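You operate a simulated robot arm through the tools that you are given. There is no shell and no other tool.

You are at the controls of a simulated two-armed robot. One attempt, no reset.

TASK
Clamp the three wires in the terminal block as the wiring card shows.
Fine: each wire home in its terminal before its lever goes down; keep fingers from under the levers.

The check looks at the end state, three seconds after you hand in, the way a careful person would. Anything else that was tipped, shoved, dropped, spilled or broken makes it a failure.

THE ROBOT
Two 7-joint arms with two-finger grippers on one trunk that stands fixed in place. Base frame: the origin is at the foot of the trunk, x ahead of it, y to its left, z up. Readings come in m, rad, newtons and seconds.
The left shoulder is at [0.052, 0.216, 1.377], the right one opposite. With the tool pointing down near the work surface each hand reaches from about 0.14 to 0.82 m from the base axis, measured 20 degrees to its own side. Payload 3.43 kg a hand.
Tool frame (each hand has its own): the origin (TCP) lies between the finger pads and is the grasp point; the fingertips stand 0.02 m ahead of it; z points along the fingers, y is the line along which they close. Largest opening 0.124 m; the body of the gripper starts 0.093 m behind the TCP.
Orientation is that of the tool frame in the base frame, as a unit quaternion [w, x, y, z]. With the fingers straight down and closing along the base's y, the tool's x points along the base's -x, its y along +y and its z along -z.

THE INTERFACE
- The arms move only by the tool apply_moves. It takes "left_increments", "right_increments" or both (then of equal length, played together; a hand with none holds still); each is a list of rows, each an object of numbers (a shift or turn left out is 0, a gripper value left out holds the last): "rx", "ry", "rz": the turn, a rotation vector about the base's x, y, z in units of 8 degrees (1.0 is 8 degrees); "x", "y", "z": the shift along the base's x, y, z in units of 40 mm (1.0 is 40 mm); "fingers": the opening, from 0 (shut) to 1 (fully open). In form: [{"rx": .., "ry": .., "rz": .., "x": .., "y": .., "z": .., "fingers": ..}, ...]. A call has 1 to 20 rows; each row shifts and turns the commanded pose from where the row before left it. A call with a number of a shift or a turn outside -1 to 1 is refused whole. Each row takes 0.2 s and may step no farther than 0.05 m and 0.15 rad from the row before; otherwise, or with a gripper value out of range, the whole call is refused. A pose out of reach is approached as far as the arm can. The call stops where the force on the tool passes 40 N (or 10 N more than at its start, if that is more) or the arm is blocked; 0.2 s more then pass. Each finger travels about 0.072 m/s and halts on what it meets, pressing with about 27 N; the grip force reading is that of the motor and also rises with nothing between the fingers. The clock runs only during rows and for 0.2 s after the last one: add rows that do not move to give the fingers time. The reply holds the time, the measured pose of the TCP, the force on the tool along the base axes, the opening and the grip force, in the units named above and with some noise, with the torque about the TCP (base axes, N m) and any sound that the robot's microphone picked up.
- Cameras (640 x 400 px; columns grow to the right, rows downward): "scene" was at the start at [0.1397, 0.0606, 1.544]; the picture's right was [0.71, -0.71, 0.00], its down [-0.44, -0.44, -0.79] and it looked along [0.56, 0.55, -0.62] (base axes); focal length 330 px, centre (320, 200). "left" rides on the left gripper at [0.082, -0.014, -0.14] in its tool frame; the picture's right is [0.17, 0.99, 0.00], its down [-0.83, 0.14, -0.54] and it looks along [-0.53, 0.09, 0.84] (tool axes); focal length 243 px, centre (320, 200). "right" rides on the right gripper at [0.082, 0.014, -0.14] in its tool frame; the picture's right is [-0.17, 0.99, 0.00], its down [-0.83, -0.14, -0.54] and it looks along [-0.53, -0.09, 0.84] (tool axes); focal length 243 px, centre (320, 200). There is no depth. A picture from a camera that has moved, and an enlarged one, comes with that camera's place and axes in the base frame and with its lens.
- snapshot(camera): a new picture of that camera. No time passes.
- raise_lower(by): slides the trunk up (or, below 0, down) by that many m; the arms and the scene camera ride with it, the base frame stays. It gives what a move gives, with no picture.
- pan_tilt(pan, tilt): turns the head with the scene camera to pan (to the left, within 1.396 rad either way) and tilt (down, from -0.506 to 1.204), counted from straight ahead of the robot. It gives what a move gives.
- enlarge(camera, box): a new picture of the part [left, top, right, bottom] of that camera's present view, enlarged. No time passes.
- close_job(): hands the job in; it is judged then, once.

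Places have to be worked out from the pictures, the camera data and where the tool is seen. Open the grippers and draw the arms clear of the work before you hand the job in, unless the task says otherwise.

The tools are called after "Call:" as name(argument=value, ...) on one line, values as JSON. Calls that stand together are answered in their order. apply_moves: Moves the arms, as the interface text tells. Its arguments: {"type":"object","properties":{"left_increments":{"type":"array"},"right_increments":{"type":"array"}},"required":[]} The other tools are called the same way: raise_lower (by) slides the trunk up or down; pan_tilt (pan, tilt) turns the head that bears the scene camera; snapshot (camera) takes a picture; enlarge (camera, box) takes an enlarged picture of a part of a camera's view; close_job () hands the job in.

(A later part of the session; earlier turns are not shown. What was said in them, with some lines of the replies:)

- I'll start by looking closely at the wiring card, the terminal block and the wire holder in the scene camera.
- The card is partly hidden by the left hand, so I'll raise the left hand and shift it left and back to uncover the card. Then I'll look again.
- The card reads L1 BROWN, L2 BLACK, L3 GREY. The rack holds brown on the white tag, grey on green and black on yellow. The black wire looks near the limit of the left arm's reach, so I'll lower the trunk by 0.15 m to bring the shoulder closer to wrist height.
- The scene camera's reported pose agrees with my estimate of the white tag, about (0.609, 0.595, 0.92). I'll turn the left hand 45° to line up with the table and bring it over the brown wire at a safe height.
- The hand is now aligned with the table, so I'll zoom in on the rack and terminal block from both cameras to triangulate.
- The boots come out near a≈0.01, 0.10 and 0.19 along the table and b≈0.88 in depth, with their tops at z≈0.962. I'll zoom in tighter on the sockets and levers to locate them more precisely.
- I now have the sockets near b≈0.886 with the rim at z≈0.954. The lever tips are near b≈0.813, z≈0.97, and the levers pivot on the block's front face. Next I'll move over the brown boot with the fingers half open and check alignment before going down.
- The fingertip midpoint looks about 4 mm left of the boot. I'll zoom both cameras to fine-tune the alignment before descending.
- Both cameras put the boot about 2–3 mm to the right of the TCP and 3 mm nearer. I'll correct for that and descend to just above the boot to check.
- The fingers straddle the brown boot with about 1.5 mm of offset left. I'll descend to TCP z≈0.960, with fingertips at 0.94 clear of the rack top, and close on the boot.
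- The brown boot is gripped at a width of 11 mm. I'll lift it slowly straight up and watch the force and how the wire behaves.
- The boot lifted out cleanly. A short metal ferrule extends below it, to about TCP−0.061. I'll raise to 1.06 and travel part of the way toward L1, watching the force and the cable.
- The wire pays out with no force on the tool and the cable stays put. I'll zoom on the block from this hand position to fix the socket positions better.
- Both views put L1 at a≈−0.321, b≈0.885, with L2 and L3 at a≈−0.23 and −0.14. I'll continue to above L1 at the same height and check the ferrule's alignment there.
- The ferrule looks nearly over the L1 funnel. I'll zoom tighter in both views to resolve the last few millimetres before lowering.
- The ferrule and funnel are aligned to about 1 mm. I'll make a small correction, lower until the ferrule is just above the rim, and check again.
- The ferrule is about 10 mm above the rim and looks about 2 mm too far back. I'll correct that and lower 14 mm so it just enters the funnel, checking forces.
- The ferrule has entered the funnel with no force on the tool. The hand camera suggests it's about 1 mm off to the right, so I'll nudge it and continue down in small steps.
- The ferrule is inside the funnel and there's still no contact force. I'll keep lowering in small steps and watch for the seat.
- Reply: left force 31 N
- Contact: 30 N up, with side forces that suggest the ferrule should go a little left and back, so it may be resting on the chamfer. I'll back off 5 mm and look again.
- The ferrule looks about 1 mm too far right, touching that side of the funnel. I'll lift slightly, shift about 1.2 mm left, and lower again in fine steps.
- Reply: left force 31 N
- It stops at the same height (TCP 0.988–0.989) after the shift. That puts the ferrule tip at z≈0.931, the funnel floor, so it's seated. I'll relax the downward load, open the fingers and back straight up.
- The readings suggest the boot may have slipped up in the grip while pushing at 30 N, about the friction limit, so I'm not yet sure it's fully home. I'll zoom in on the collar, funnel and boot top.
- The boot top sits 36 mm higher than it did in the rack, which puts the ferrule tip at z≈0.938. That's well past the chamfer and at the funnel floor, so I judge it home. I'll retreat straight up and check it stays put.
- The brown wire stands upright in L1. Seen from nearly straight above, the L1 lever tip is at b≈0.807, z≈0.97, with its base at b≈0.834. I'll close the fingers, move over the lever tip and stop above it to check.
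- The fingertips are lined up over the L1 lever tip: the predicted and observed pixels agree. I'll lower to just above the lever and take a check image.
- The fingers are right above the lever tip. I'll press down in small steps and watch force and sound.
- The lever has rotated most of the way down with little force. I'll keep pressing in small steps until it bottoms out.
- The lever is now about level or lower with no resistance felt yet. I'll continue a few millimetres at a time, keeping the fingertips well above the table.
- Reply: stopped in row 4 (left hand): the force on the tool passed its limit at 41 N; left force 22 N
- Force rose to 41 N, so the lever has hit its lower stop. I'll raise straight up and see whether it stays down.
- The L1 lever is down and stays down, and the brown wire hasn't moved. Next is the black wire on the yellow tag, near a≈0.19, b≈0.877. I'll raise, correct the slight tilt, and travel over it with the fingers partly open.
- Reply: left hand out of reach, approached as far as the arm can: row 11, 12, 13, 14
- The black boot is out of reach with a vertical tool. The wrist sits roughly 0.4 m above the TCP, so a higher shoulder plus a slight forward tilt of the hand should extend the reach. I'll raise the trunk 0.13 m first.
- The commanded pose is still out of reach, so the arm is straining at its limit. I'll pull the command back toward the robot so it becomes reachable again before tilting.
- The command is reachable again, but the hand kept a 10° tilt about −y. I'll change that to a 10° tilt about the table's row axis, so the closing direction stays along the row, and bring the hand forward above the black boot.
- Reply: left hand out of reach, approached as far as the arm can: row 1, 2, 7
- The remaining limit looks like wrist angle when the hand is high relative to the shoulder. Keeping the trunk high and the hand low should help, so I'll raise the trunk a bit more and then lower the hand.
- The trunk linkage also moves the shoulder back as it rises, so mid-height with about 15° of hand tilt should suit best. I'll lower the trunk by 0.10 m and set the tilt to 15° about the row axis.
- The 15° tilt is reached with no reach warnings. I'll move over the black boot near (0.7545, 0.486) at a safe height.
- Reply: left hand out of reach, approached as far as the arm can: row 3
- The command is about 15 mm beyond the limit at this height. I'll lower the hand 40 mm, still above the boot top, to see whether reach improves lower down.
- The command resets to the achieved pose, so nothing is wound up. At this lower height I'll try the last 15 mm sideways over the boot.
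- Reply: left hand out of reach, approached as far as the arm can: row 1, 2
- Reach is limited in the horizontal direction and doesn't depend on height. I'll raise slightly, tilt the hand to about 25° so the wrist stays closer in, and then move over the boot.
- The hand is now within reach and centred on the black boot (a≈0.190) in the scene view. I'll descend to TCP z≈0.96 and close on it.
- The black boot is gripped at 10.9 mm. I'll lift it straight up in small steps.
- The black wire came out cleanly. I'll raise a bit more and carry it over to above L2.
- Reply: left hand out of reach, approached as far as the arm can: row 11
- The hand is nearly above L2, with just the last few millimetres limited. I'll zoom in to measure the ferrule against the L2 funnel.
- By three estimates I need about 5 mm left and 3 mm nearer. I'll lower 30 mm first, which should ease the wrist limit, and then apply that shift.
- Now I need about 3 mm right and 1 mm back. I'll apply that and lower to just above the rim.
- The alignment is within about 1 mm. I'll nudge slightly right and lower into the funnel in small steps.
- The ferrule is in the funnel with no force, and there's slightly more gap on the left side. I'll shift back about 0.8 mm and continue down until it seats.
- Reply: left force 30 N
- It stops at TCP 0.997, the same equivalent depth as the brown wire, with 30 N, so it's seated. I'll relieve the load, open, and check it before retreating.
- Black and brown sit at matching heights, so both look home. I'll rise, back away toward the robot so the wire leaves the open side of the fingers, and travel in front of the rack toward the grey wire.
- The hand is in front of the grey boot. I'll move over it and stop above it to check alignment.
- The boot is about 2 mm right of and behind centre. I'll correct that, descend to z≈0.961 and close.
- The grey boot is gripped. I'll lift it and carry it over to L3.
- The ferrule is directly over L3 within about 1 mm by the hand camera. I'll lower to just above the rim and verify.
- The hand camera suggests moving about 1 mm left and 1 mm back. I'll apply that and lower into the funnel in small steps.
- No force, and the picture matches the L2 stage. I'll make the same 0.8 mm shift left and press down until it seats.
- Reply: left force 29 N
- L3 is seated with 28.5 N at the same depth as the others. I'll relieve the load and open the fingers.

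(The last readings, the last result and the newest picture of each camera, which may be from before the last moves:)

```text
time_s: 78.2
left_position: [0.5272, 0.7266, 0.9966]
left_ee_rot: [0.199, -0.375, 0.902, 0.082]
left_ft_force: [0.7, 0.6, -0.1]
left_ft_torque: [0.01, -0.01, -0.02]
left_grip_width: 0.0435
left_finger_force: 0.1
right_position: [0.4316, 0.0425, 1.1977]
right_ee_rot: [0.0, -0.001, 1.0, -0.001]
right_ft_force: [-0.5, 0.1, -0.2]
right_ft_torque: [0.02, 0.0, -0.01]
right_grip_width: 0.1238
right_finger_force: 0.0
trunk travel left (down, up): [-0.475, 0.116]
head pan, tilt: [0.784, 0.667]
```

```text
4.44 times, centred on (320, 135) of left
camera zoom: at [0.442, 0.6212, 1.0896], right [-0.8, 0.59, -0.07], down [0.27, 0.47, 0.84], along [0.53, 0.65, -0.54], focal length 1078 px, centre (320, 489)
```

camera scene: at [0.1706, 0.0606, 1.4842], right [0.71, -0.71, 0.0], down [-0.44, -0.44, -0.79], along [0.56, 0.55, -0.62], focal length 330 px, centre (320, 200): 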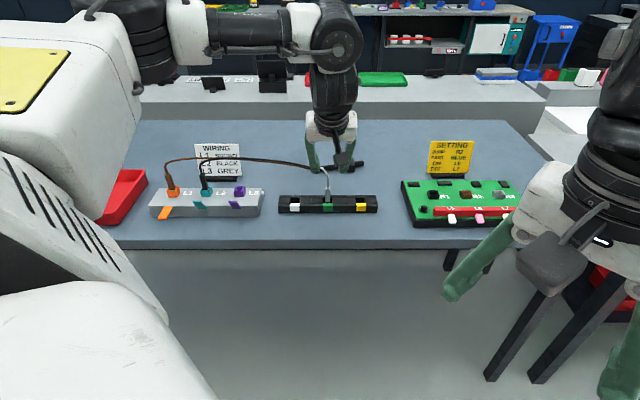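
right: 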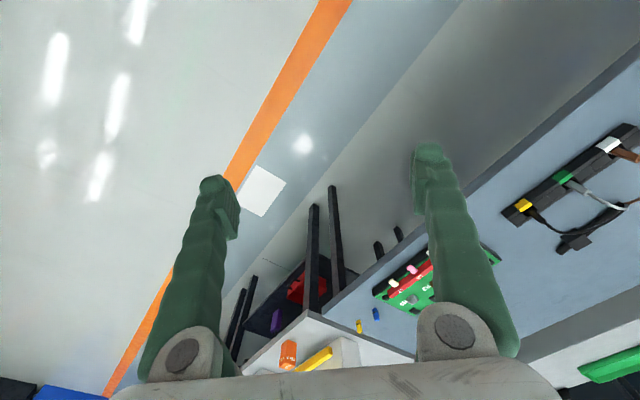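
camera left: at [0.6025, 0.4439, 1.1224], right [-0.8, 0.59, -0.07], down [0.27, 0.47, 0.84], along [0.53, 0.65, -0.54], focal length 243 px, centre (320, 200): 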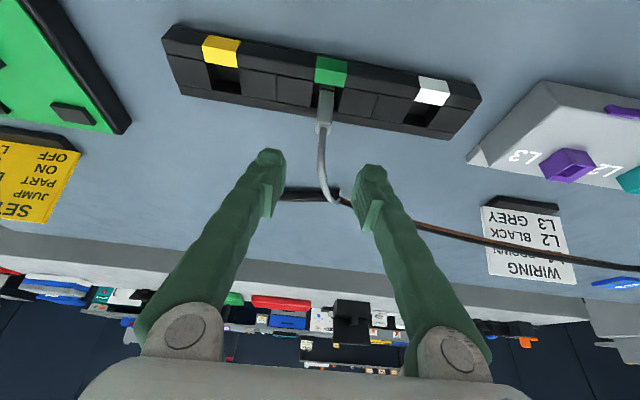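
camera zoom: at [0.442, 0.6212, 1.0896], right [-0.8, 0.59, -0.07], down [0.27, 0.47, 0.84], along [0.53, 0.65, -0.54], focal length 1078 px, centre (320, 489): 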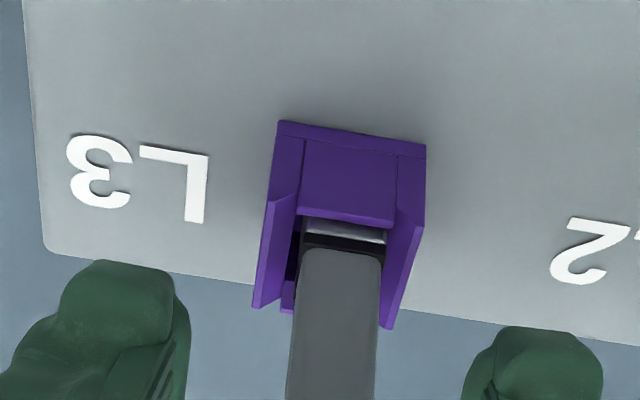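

All three boots sit at the same height in their correct terminals. I'll rise, back off toward the robot, bring the hand upright and close the fingers, ready for the L3 lever.

Call:
apply_moves(left_increments=[{"z": 0.6}, {"z": 0.65}, {"x": -0.48, "y": -0.48}, {"x": -0.48, "y": -0.48}, {"x": -0.48, "y": -0.48, "z": 0.2}, {"rx": -0.5524, "ry": 0.5524, "fingers": 0.0}, {"rx": -0.5524, "ry": 0.5524}, {"rx": -0.5524, "ry": 0.5524}, {"rx": -0.5524, "ry": 0.5524}, {}, {}])

Call:
snapshot(camera="left")

Call:
enlarge(camera="scene", box=[150, 100, 290, 220])

```text
time_s: 80.6
left_position: [0.4686, 0.6686, 1.0538]
left_ee_rot: [0.0, -0.382, 0.924, -0.001]
left_ft_force: [-0.6, -0.8, 0.5]
left_ft_torque: [-0.01, -0.02, 0.01]
left_grip_width: 0.0002
left_finger_force: 27.3
right_position: [0.4314, 0.0424, 1.1976]
right_ee_rot: [0.0, -0.001, 1.0, 0.0]
right_ft_force: [-0.2, 0.2, -0.1]
right_ft_torque: [-0.03, 0.01, 0.0]
right_grip_width: 0.1238
right_finger_force: 0.1
trunk travel left (down, up): [-0.475, 0.116]
head pan, tilt: [0.784, 0.667]
```

```text
taken
camera left: at [0.4208, 0.6006, 1.1953], right [-0.81, 0.58, 0.0], down [0.49, 0.69, 0.54], along [0.31, 0.44, -0.84], focal length 243 px, centre (320, 200)
```

left: 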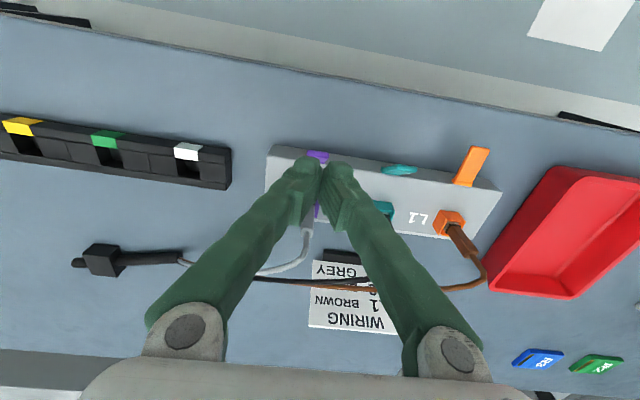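

```text
3.33 times, centred on (220, 160) of scene
camera zoom: at [0.1696, 0.0605, 1.4844], right [0.71, -0.71, 0.0], down [-0.44, -0.44, -0.79], along [0.56, 0.55, -0.62], focal length 1100 px, centre (653, 333)
```

zoom: 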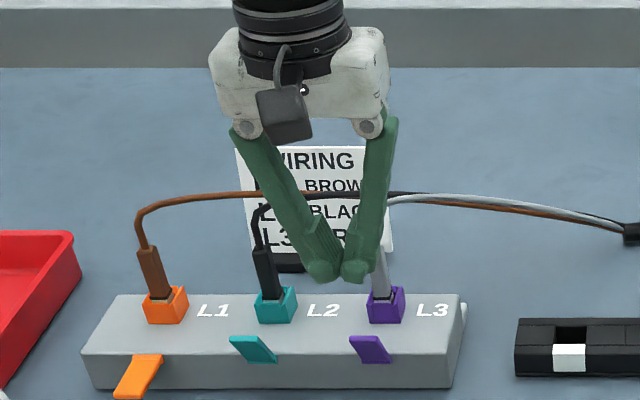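

The hand is upright and lined up over the L3 lever, with the lever tip at a≈−0.139, b≈0.807. I'll nudge 2 mm right and lower to just above it.

Call:
apply_moves(left_increments=[{"x": 0.035, "y": -0.035}, {"z": -0.5}, {"z": -0.5}, {"z": -0.4}, {}])

Call:
enlarge(camera="scene", box=[190, 130, 280, 220])

```text
time_s: 81.8
left_position: [0.4732, 0.6678, 0.9982]
left_ee_rot: [0.0, -0.383, 0.924, -0.001]
left_ft_force: [0.2, -0.1, -1.1]
left_ft_torque: [-0.03, 0.01, 0.0]
left_grip_width: 0.0002
left_finger_force: 27.1
right_position: [0.4315, 0.0424, 1.1969]
right_ee_rot: [-0.001, 0.0, 1.0, 0.0]
right_ft_force: [-0.3, -0.4, -1.1]
right_ft_torque: [-0.03, 0.01, 0.0]
right_grip_width: 0.1241
right_finger_force: 0.1
trunk travel left (down, up): [-0.475, 0.116]
head pan, tilt: [0.784, 0.667]
```

```text
4.44 times, centred on (235, 175) of scene
camera zoom: at [0.1696, 0.0605, 1.4844], right [0.71, -0.71, 0.0], down [-0.44, -0.44, -0.79], along [0.56, 0.55, -0.62], focal length 1467 px, centre (698, 311)
```

zoom: 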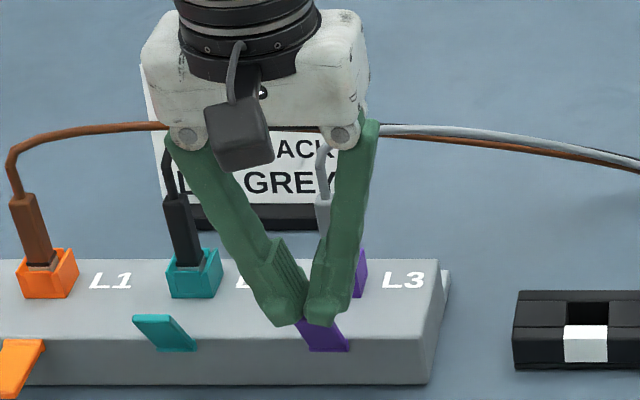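

The fingertips sit right over the L3 lever tip. I'll press it down progressively.

Call:
apply_moves(left_increments=[{"z": -0.15}, {"z": -0.15}, {"z": -0.15}, {"z": -0.15}, {"z": -0.12}, {"z": -0.12}, {"z": -0.12}, {"z": -0.1}, {}])

Call:
enlarge(camera="scene", box=[190, 130, 280, 220])

```text
time_s: 83.8
left_position: [0.4704, 0.668, 0.9547]
left_ee_rot: [0.0, -0.384, 0.923, -0.001]
left_ft_force: [0.7, -0.3, 0.4]
left_ft_torque: [0.03, -0.02, -0.02]
left_grip_width: 0.0001
left_finger_force: 34.4
right_position: [0.4314, 0.0426, 1.1975]
right_ee_rot: [0.0, 0.0, 1.0, 0.0]
right_ft_force: [-0.3, -0.2, -0.2]
right_ft_torque: [0.0, 0.01, 0.01]
right_grip_width: 0.1242
right_finger_force: 0.0
trunk travel left (down, up): [-0.475, 0.116]
head pan, tilt: [0.784, 0.667]
```

```text
4.44 times, centred on (235, 175) of scene
camera zoom: at [0.1696, 0.0607, 1.4844], right [0.71, -0.71, 0.0], down [-0.44, -0.44, -0.79], along [0.56, 0.55, -0.62], focal length 1467 px, centre (698, 311)
```

zoom: 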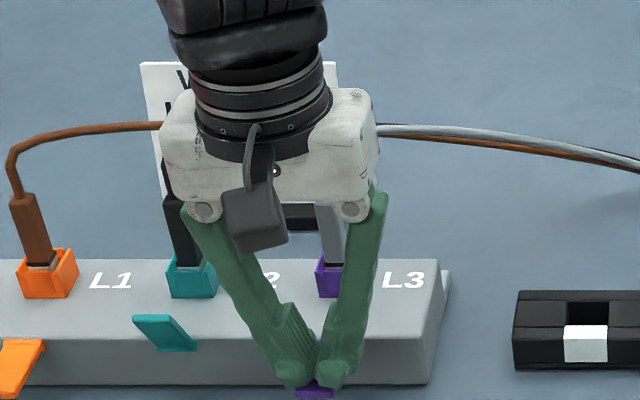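

The L3 lever has rotated down and its tip shows just beyond the fingertips. I'll press the last few millimetres until it reaches its stop.

Call:
apply_moves(left_increments=[{"z": -0.07}, {"z": -0.07}, {"z": -0.07}, {}])

```text
time_s: 84.8
left_position: [0.4703, 0.6669, 0.9521]
left_ee_rot: [0.004, -0.384, 0.923, 0.0]
left_ft_force: [-4.5, 9.5, 37.3]
left_ft_torque: [0.46, -0.19, 0.15]
left_grip_width: 0.0061
left_finger_force: 34.2
right_position: [0.429, 0.0393, 1.2]
right_ee_rot: [0.001, 0.0, 1.0, 0.001]
right_ft_force: [0.5, 0.6, 0.7]
right_ft_torque: [-0.02, 0.0, 0.04]
right_grip_width: 0.1238
right_finger_force: 0.1
trunk travel left (down, up): [-0.475, 0.116]
head pan, tilt: [0.784, 0.667]
```

It's at the stop with 37 N, at the same height as L1. I'll raise straight up and check the lever and wires.

Call:
apply_moves(left_increments=[{"z": 0.25}, {"z": 0.5}, {"z": 0.8}, {"z": 0.8}, {"z": 0.4}, {}])

Call:
enlarge(camera="scene", box=[150, 120, 290, 220])

Call:
snapshot(camera="left")

```text
time_s: 86.2
left_position: [0.4694, 0.6663, 1.0577]
left_ee_rot: [-0.002, -0.384, 0.924, -0.001]
left_ft_force: [0.5, -0.3, -0.8]
left_ft_torque: [0.02, 0.04, 0.02]
left_grip_width: 0.0002
left_finger_force: 33.8
right_position: [0.4324, 0.0426, 1.1982]
right_ee_rot: [0.0, -0.001, 1.0, 0.0]
right_ft_force: [-0.7, -0.1, -0.6]
right_ft_torque: [-0.01, 0.02, -0.01]
right_grip_width: 0.1242
right_finger_force: 0.1
trunk travel left (down, up): [-0.475, 0.116]
head pan, tilt: [0.784, 0.667]
```

```text
4.00 times, centred on (220, 170) of scene
camera zoom: at [0.17, 0.0608, 1.4843], right [0.71, -0.71, 0.0], down [-0.44, -0.44, -0.79], along [0.56, 0.55, -0.62], focal length 1320 px, centre (720, 320)
```

zoom: 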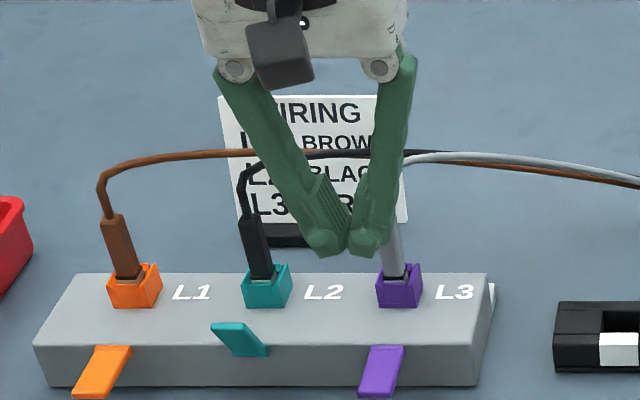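

```text
taken
camera left: at [0.4217, 0.598, 1.1983], right [-0.82, 0.58, 0.0], down [0.49, 0.69, 0.54], along [0.31, 0.44, -0.84], focal length 243 px, centre (320, 200)
```

left: 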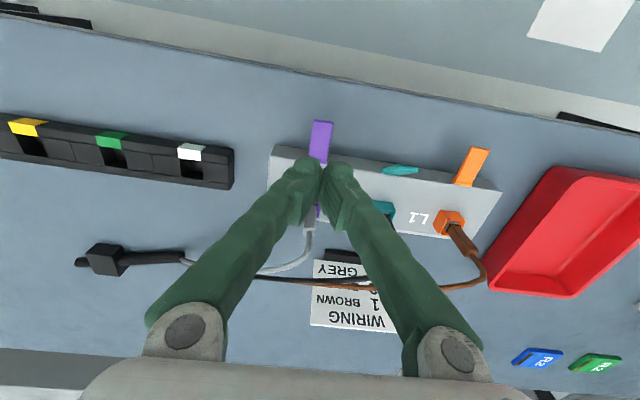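

The L3 lever is down and all wires are undisturbed. I'll move over the L2 lever at a≈−0.23 and stop just above it.

Call:
apply_moves(left_increments=[{"x": -0.776, "y": 0.82}, {"x": -0.776, "y": 0.82}, {}, {"z": -0.5}, {"z": -0.5}, {"z": -0.45}, {}])

Call:
enlarge(camera="scene", box=[150, 130, 250, 220])

```text
time_s: 87.8
left_position: [0.4087, 0.7316, 0.9995]
left_ee_rot: [-0.001, -0.384, 0.923, -0.001]
left_ft_force: [0.3, 0.3, -1.0]
left_ft_torque: [0.03, -0.03, 0.02]
left_grip_width: 0.0
left_finger_force: 34.2
right_position: [0.4316, 0.0425, 1.198]
right_ee_rot: [0.001, 0.001, 1.0, 0.0]
right_ft_force: [0.3, -0.1, 0.1]
right_ft_torque: [-0.05, -0.02, -0.02]
right_grip_width: 0.1242
right_finger_force: 0.0
trunk travel left (down, up): [-0.475, 0.116]
head pan, tilt: [0.784, 0.667]
```

```text
4.44 times, centred on (200, 175) of scene
camera zoom: at [0.1691, 0.0608, 1.4844], right [0.71, -0.71, 0.0], down [-0.44, -0.44, -0.79], along [0.56, 0.55, -0.62], focal length 1467 px, centre (853, 311)
```

zoom: 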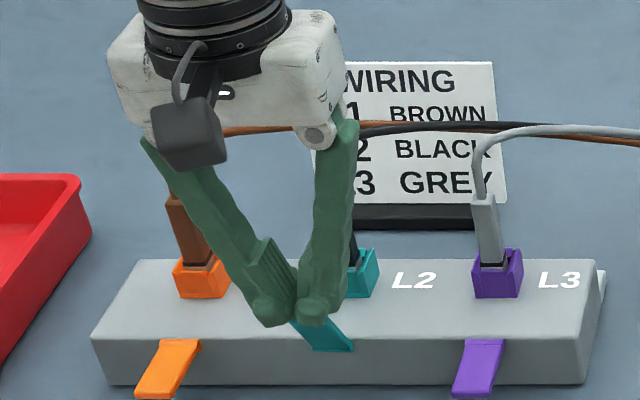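

The fingertips are over the L2 lever tip. I'll press it down the same way.

Call:
apply_moves(left_increments=[{"z": -0.15}, {"z": -0.15}, {"z": -0.15}, {"z": -0.15}, {"z": -0.12}, {"z": -0.12}, {"z": -0.12}, {"z": -0.12}, {}])

Call:
enlarge(camera="scene", box=[150, 130, 250, 220])

```text
time_s: 89.8
left_position: [0.409, 0.7348, 0.9561]
left_ee_rot: [0.0, -0.384, 0.923, -0.001]
left_ft_force: [0.0, -0.5, 0.0]
left_ft_torque: [-0.03, -0.03, -0.01]
left_grip_width: 0.0003
left_finger_force: 34.4
right_position: [0.4313, 0.0423, 1.1968]
right_ee_rot: [-0.001, 0.0, 1.0, 0.0]
right_ft_force: [0.5, -0.3, 0.2]
right_ft_torque: [0.04, -0.02, 0.01]
right_grip_width: 0.124
right_finger_force: 0.0
trunk travel left (down, up): [-0.475, 0.116]
head pan, tilt: [0.784, 0.667]
```

```text
4.44 times, centred on (200, 175) of scene
camera zoom: at [0.1696, 0.0606, 1.4844], right [0.71, -0.71, 0.0], down [-0.44, -0.44, -0.79], along [0.56, 0.55, -0.62], focal length 1467 px, centre (853, 311)
```

zoom: 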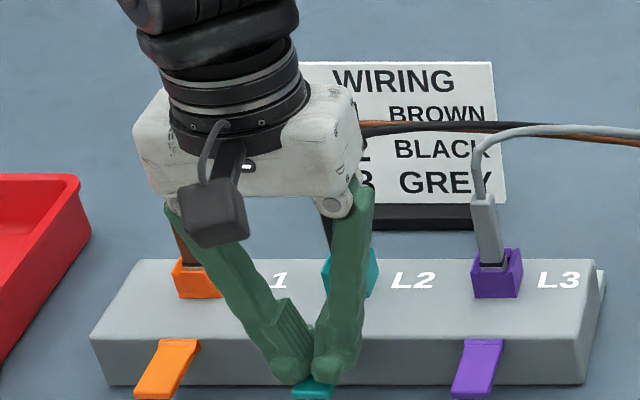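

The L2 lever is nearly down. I'll press the last few millimetres to its stop.

Call:
apply_moves(left_increments=[{"z": -0.07}, {"z": -0.07}, {"z": -0.07}, {"z": -0.03}, {}])

```text
time_s: 90.8
left_position: [0.4085, 0.7339, 0.9521]
left_ee_rot: [0.003, -0.384, 0.923, 0.003]
left_ft_force: [-13.8, -0.6, 25.5]
left_ft_torque: [0.13, 0.06, 0.05]
left_grip_width: 0.006
left_finger_force: 34.5
right_position: [0.4293, 0.039, 1.1988]
right_ee_rot: [0.001, -0.001, 1.0, 0.001]
right_ft_force: [-0.1, 0.7, 0.0]
right_ft_torque: [-0.02, 0.03, -0.01]
right_grip_width: 0.124
right_finger_force: 0.1
trunk travel left (down, up): [-0.475, 0.116]
head pan, tilt: [0.784, 0.667]
stopped in row 4 (left hand): the force on the tool passed its limit at 44 N (the readings are from after the stop); the commanded pose is now the measured one
```

L2 hit its stop at 44 N, same height as the other two. I'll raise straight up, back off toward the robot and inspect everything.

Call:
apply_moves(left_increments=[{"z": 0.25}, {"z": 0.5}, {"z": 0.8}, {"z": 0.8}, {"z": 0.8}, {"x": -0.5, "y": -0.5, "z": 0.4}, {"x": -0.5, "y": -0.5, "z": 0.4}, {"x": -0.5, "y": -0.5, "z": 0.4}, {}])

Call:
snapshot(camera="scene")

Call:
enlarge(camera="scene", box=[140, 130, 270, 225])

Call:
snapshot(camera="left")

```text
time_s: 92.8
left_position: [0.3497, 0.6745, 1.123]
left_ee_rot: [0.001, -0.383, 0.924, 0.001]
left_ft_force: [0.2, 0.8, 0.2]
left_ft_torque: [-0.03, -0.03, -0.03]
left_grip_width: 0.0
left_finger_force: 34.5
right_position: [0.4324, 0.0425, 1.1979]
right_ee_rot: [0.0, -0.001, 1.0, 0.001]
right_ft_force: [0.4, 0.3, -0.5]
right_ft_torque: [-0.01, 0.02, -0.02]
right_grip_width: 0.1239
right_finger_force: 0.1
trunk travel left (down, up): [-0.475, 0.116]
head pan, tilt: [0.784, 0.667]
```

```text
taken
camera scene: at [0.1701, 0.0615, 1.4842], right [0.71, -0.71, 0.0], down [-0.44, -0.44, -0.79], along [0.56, 0.55, -0.62], focal length 330 px, centre (320, 200)
```

scene: 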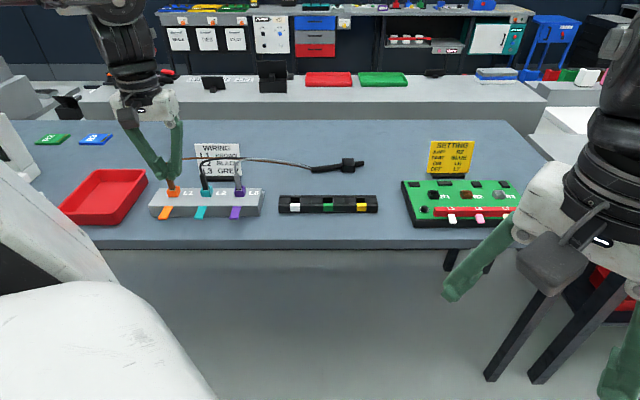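

```text
4.21 times, centred on (205, 178) of scene
camera zoom: at [0.1701, 0.0615, 1.4842], right [0.71, -0.71, 0.0], down [-0.44, -0.44, -0.79], along [0.56, 0.55, -0.62], focal length 1390 px, centre (804, 295)
```

zoom: 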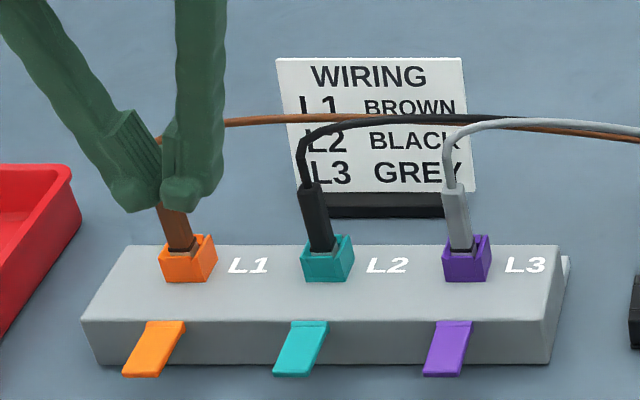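

```text
taken
camera left: at [0.3016, 0.6054, 1.2641], right [-0.82, 0.58, 0.0], down [0.49, 0.69, 0.54], along [0.31, 0.44, -0.84], focal length 243 px, centre (320, 200)
```

left: 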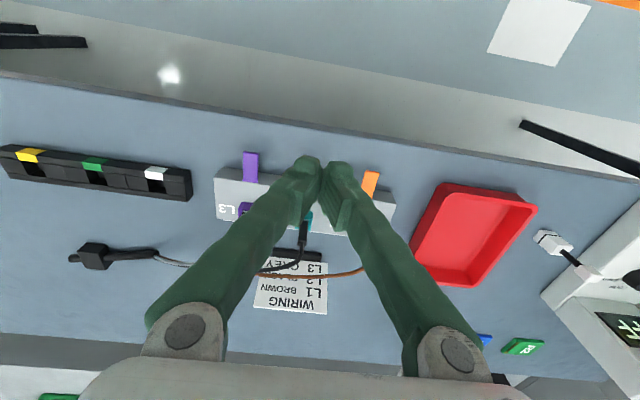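

All three levers are down. I'll open the left gripper, draw the arm clear, and take a final close look at the seating.

Call:
apply_moves(left_increments=[{"z": 0.8, "fingers": 1.0}, {"z": 0.8}, {"x": -0.3, "y": -0.8, "z": 0.4}, {"x": -0.3, "y": -0.8, "z": 0.4}, {"x": -0.3, "y": -0.8}, {"x": -0.3, "y": -0.8}, {}, {}])

Call:
snapshot(camera="scene")

Call:
enlarge(camera="scene", box=[150, 145, 270, 225])

Call:
snapshot(camera="left")

```text
time_s: 94.6
left_position: [0.3024, 0.5478, 1.2184]
left_ee_rot: [0.002, -0.384, 0.923, 0.001]
left_ft_force: [-0.1, 0.0, -0.5]
left_ft_torque: [0.01, 0.02, -0.01]
left_grip_width: 0.1241
left_finger_force: 0.1
right_position: [0.4318, 0.0422, 1.1975]
right_ee_rot: [0.0, 0.0, 1.0, 0.0]
right_ft_force: [0.7, -0.3, -0.7]
right_ft_torque: [0.0, 0.0, -0.01]
right_grip_width: 0.1237
right_finger_force: 0.0
trunk travel left (down, up): [-0.475, 0.116]
head pan, tilt: [0.784, 0.667]
```

```text
taken
camera scene: at [0.1697, 0.0608, 1.4843], right [0.71, -0.71, 0.0], down [-0.44, -0.44, -0.79], along [0.56, 0.55, -0.62], focal length 330 px, centre (320, 200)
```

scene: 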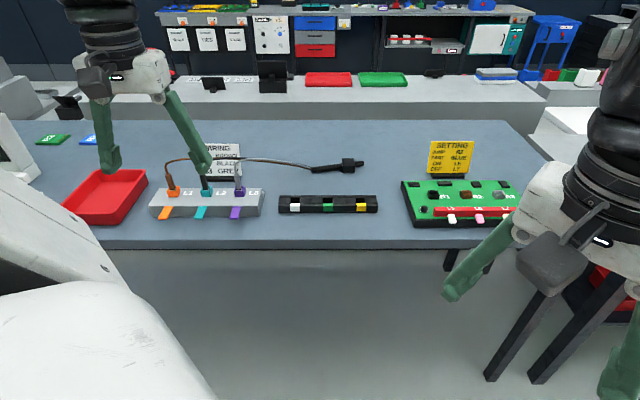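

```text
5.00 times, centred on (210, 185) of scene
camera zoom: at [0.1697, 0.0608, 1.4843], right [0.71, -0.71, 0.0], down [-0.44, -0.44, -0.79], along [0.56, 0.55, -0.62], focal length 1650 px, centre (870, 275)
```

zoom: 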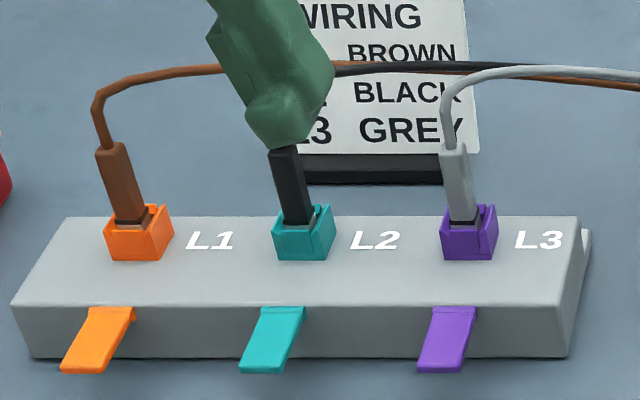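

```text
taken
camera left: at [0.2528, 0.479, 1.359], right [-0.82, 0.58, 0.0], down [0.49, 0.69, 0.54], along [0.31, 0.44, -0.84], focal length 243 px, centre (320, 200)
```

left: 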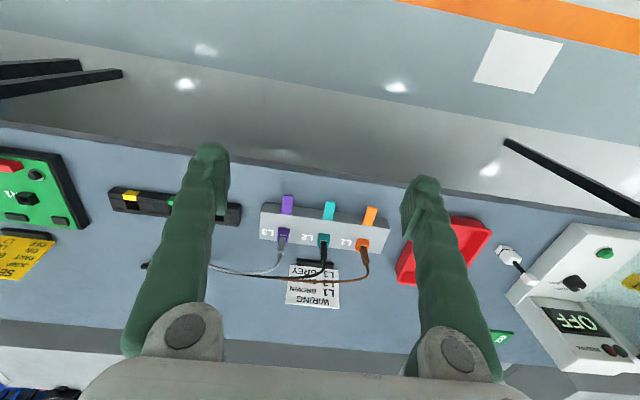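

Everything looks in order. I'll take one last tight zoom on the seated wires from both cameras before handing in.

Call:
enlarge(camera="left", box=[250, 185, 400, 290])

Call:
enlarge(camera="scene", box=[160, 165, 250, 200])

```text
3.81 times, centred on (325, 238) of left
camera zoom: at [0.2528, 0.479, 1.359], right [-0.82, 0.58, 0.0], down [0.49, 0.69, 0.54], along [0.31, 0.44, -0.84], focal length 924 px, centre (301, 57)
```

zoom: 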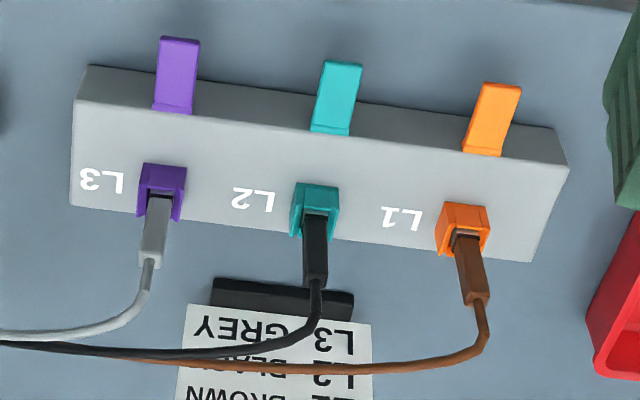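

```text
7.11 times, centred on (205, 182) of scene
camera zoom: at [0.1697, 0.0608, 1.4843], right [0.71, -0.71, 0.0], down [-0.44, -0.44, -0.79], along [0.56, 0.55, -0.62], focal length 2347 px, centre (1138, 324)
```

zoom: 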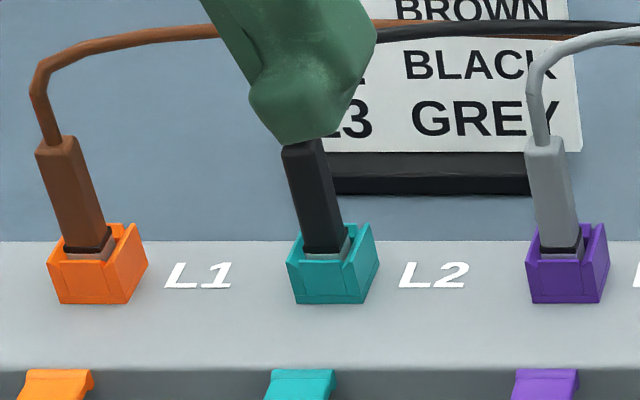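

Call:
enlarge(camera="scene", box=[160, 180, 190, 200])

Call:
enlarge(camera="scene", box=[193, 180, 223, 200])

Call:
enlarge(camera="scene", box=[226, 180, 256, 200])

```text
16.00 times, centred on (175, 190) of scene
camera zoom: at [0.1697, 0.0608, 1.4843], right [0.71, -0.71, 0.0], down [-0.44, -0.44, -0.79], along [0.56, 0.55, -0.62], focal length 5282 px, centre (2640, 360)
```

zoom: 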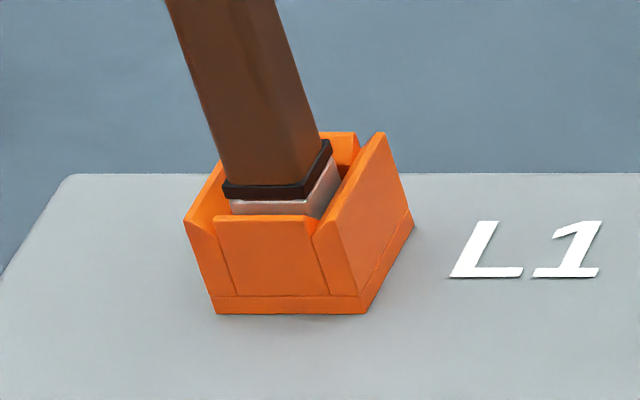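

```text
16.00 times, centred on (208, 190) of scene
camera zoom: at [0.1697, 0.0608, 1.4843], right [0.71, -0.71, 0.0], down [-0.44, -0.44, -0.79], along [0.56, 0.55, -0.62], focal length 5282 px, centre (2112, 360)
```

zoom: 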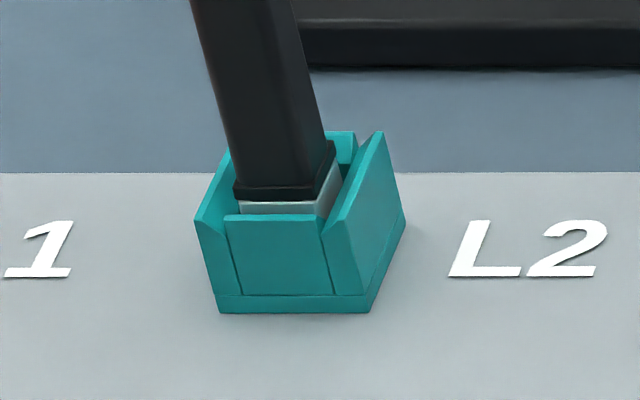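

```text
16.00 times, centred on (241, 190) of scene
camera zoom: at [0.1697, 0.0608, 1.4843], right [0.71, -0.71, 0.0], down [-0.44, -0.44, -0.79], along [0.56, 0.55, -0.62], focal length 5282 px, centre (1584, 360)
```

zoom: 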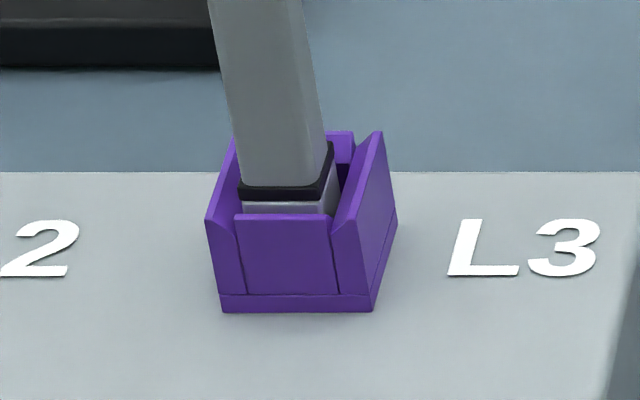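

All three collars sit at the same depth, with each ferrule down on its funnel's base plate. The terminals match the card: L1 brown, L2 black, L3 grey. All levers are down, and the grippers are open and clear of the work, so I'm handing the job in.

Call:
close_job()

```text
The job is handed in.
```

I clamped all three wires as the wiring card shows and handed the job in; I haven't seen the result of the check.

| Terminal | Wire | Lever |
|---|---|---|
| L1 | Brown | Down |
| L2 | Black | Down |
| L3 | Grey | Down |

- **Seating:** I pushed each wire in with about 30 N until it stopped, before touching its lever. In the final close-ups all three sit at the same depth. I take that stop to be the bottom of the terminal, but no camera could see it directly.
- **Levers:** I pressed each one from above, with no fingers underneath, until it hit its stop at about 40 N. All three stayed down after I let go.
- **Surroundings:** The last pictures show nothing else moved or knocked over. Both grippers are open and clear of the work.
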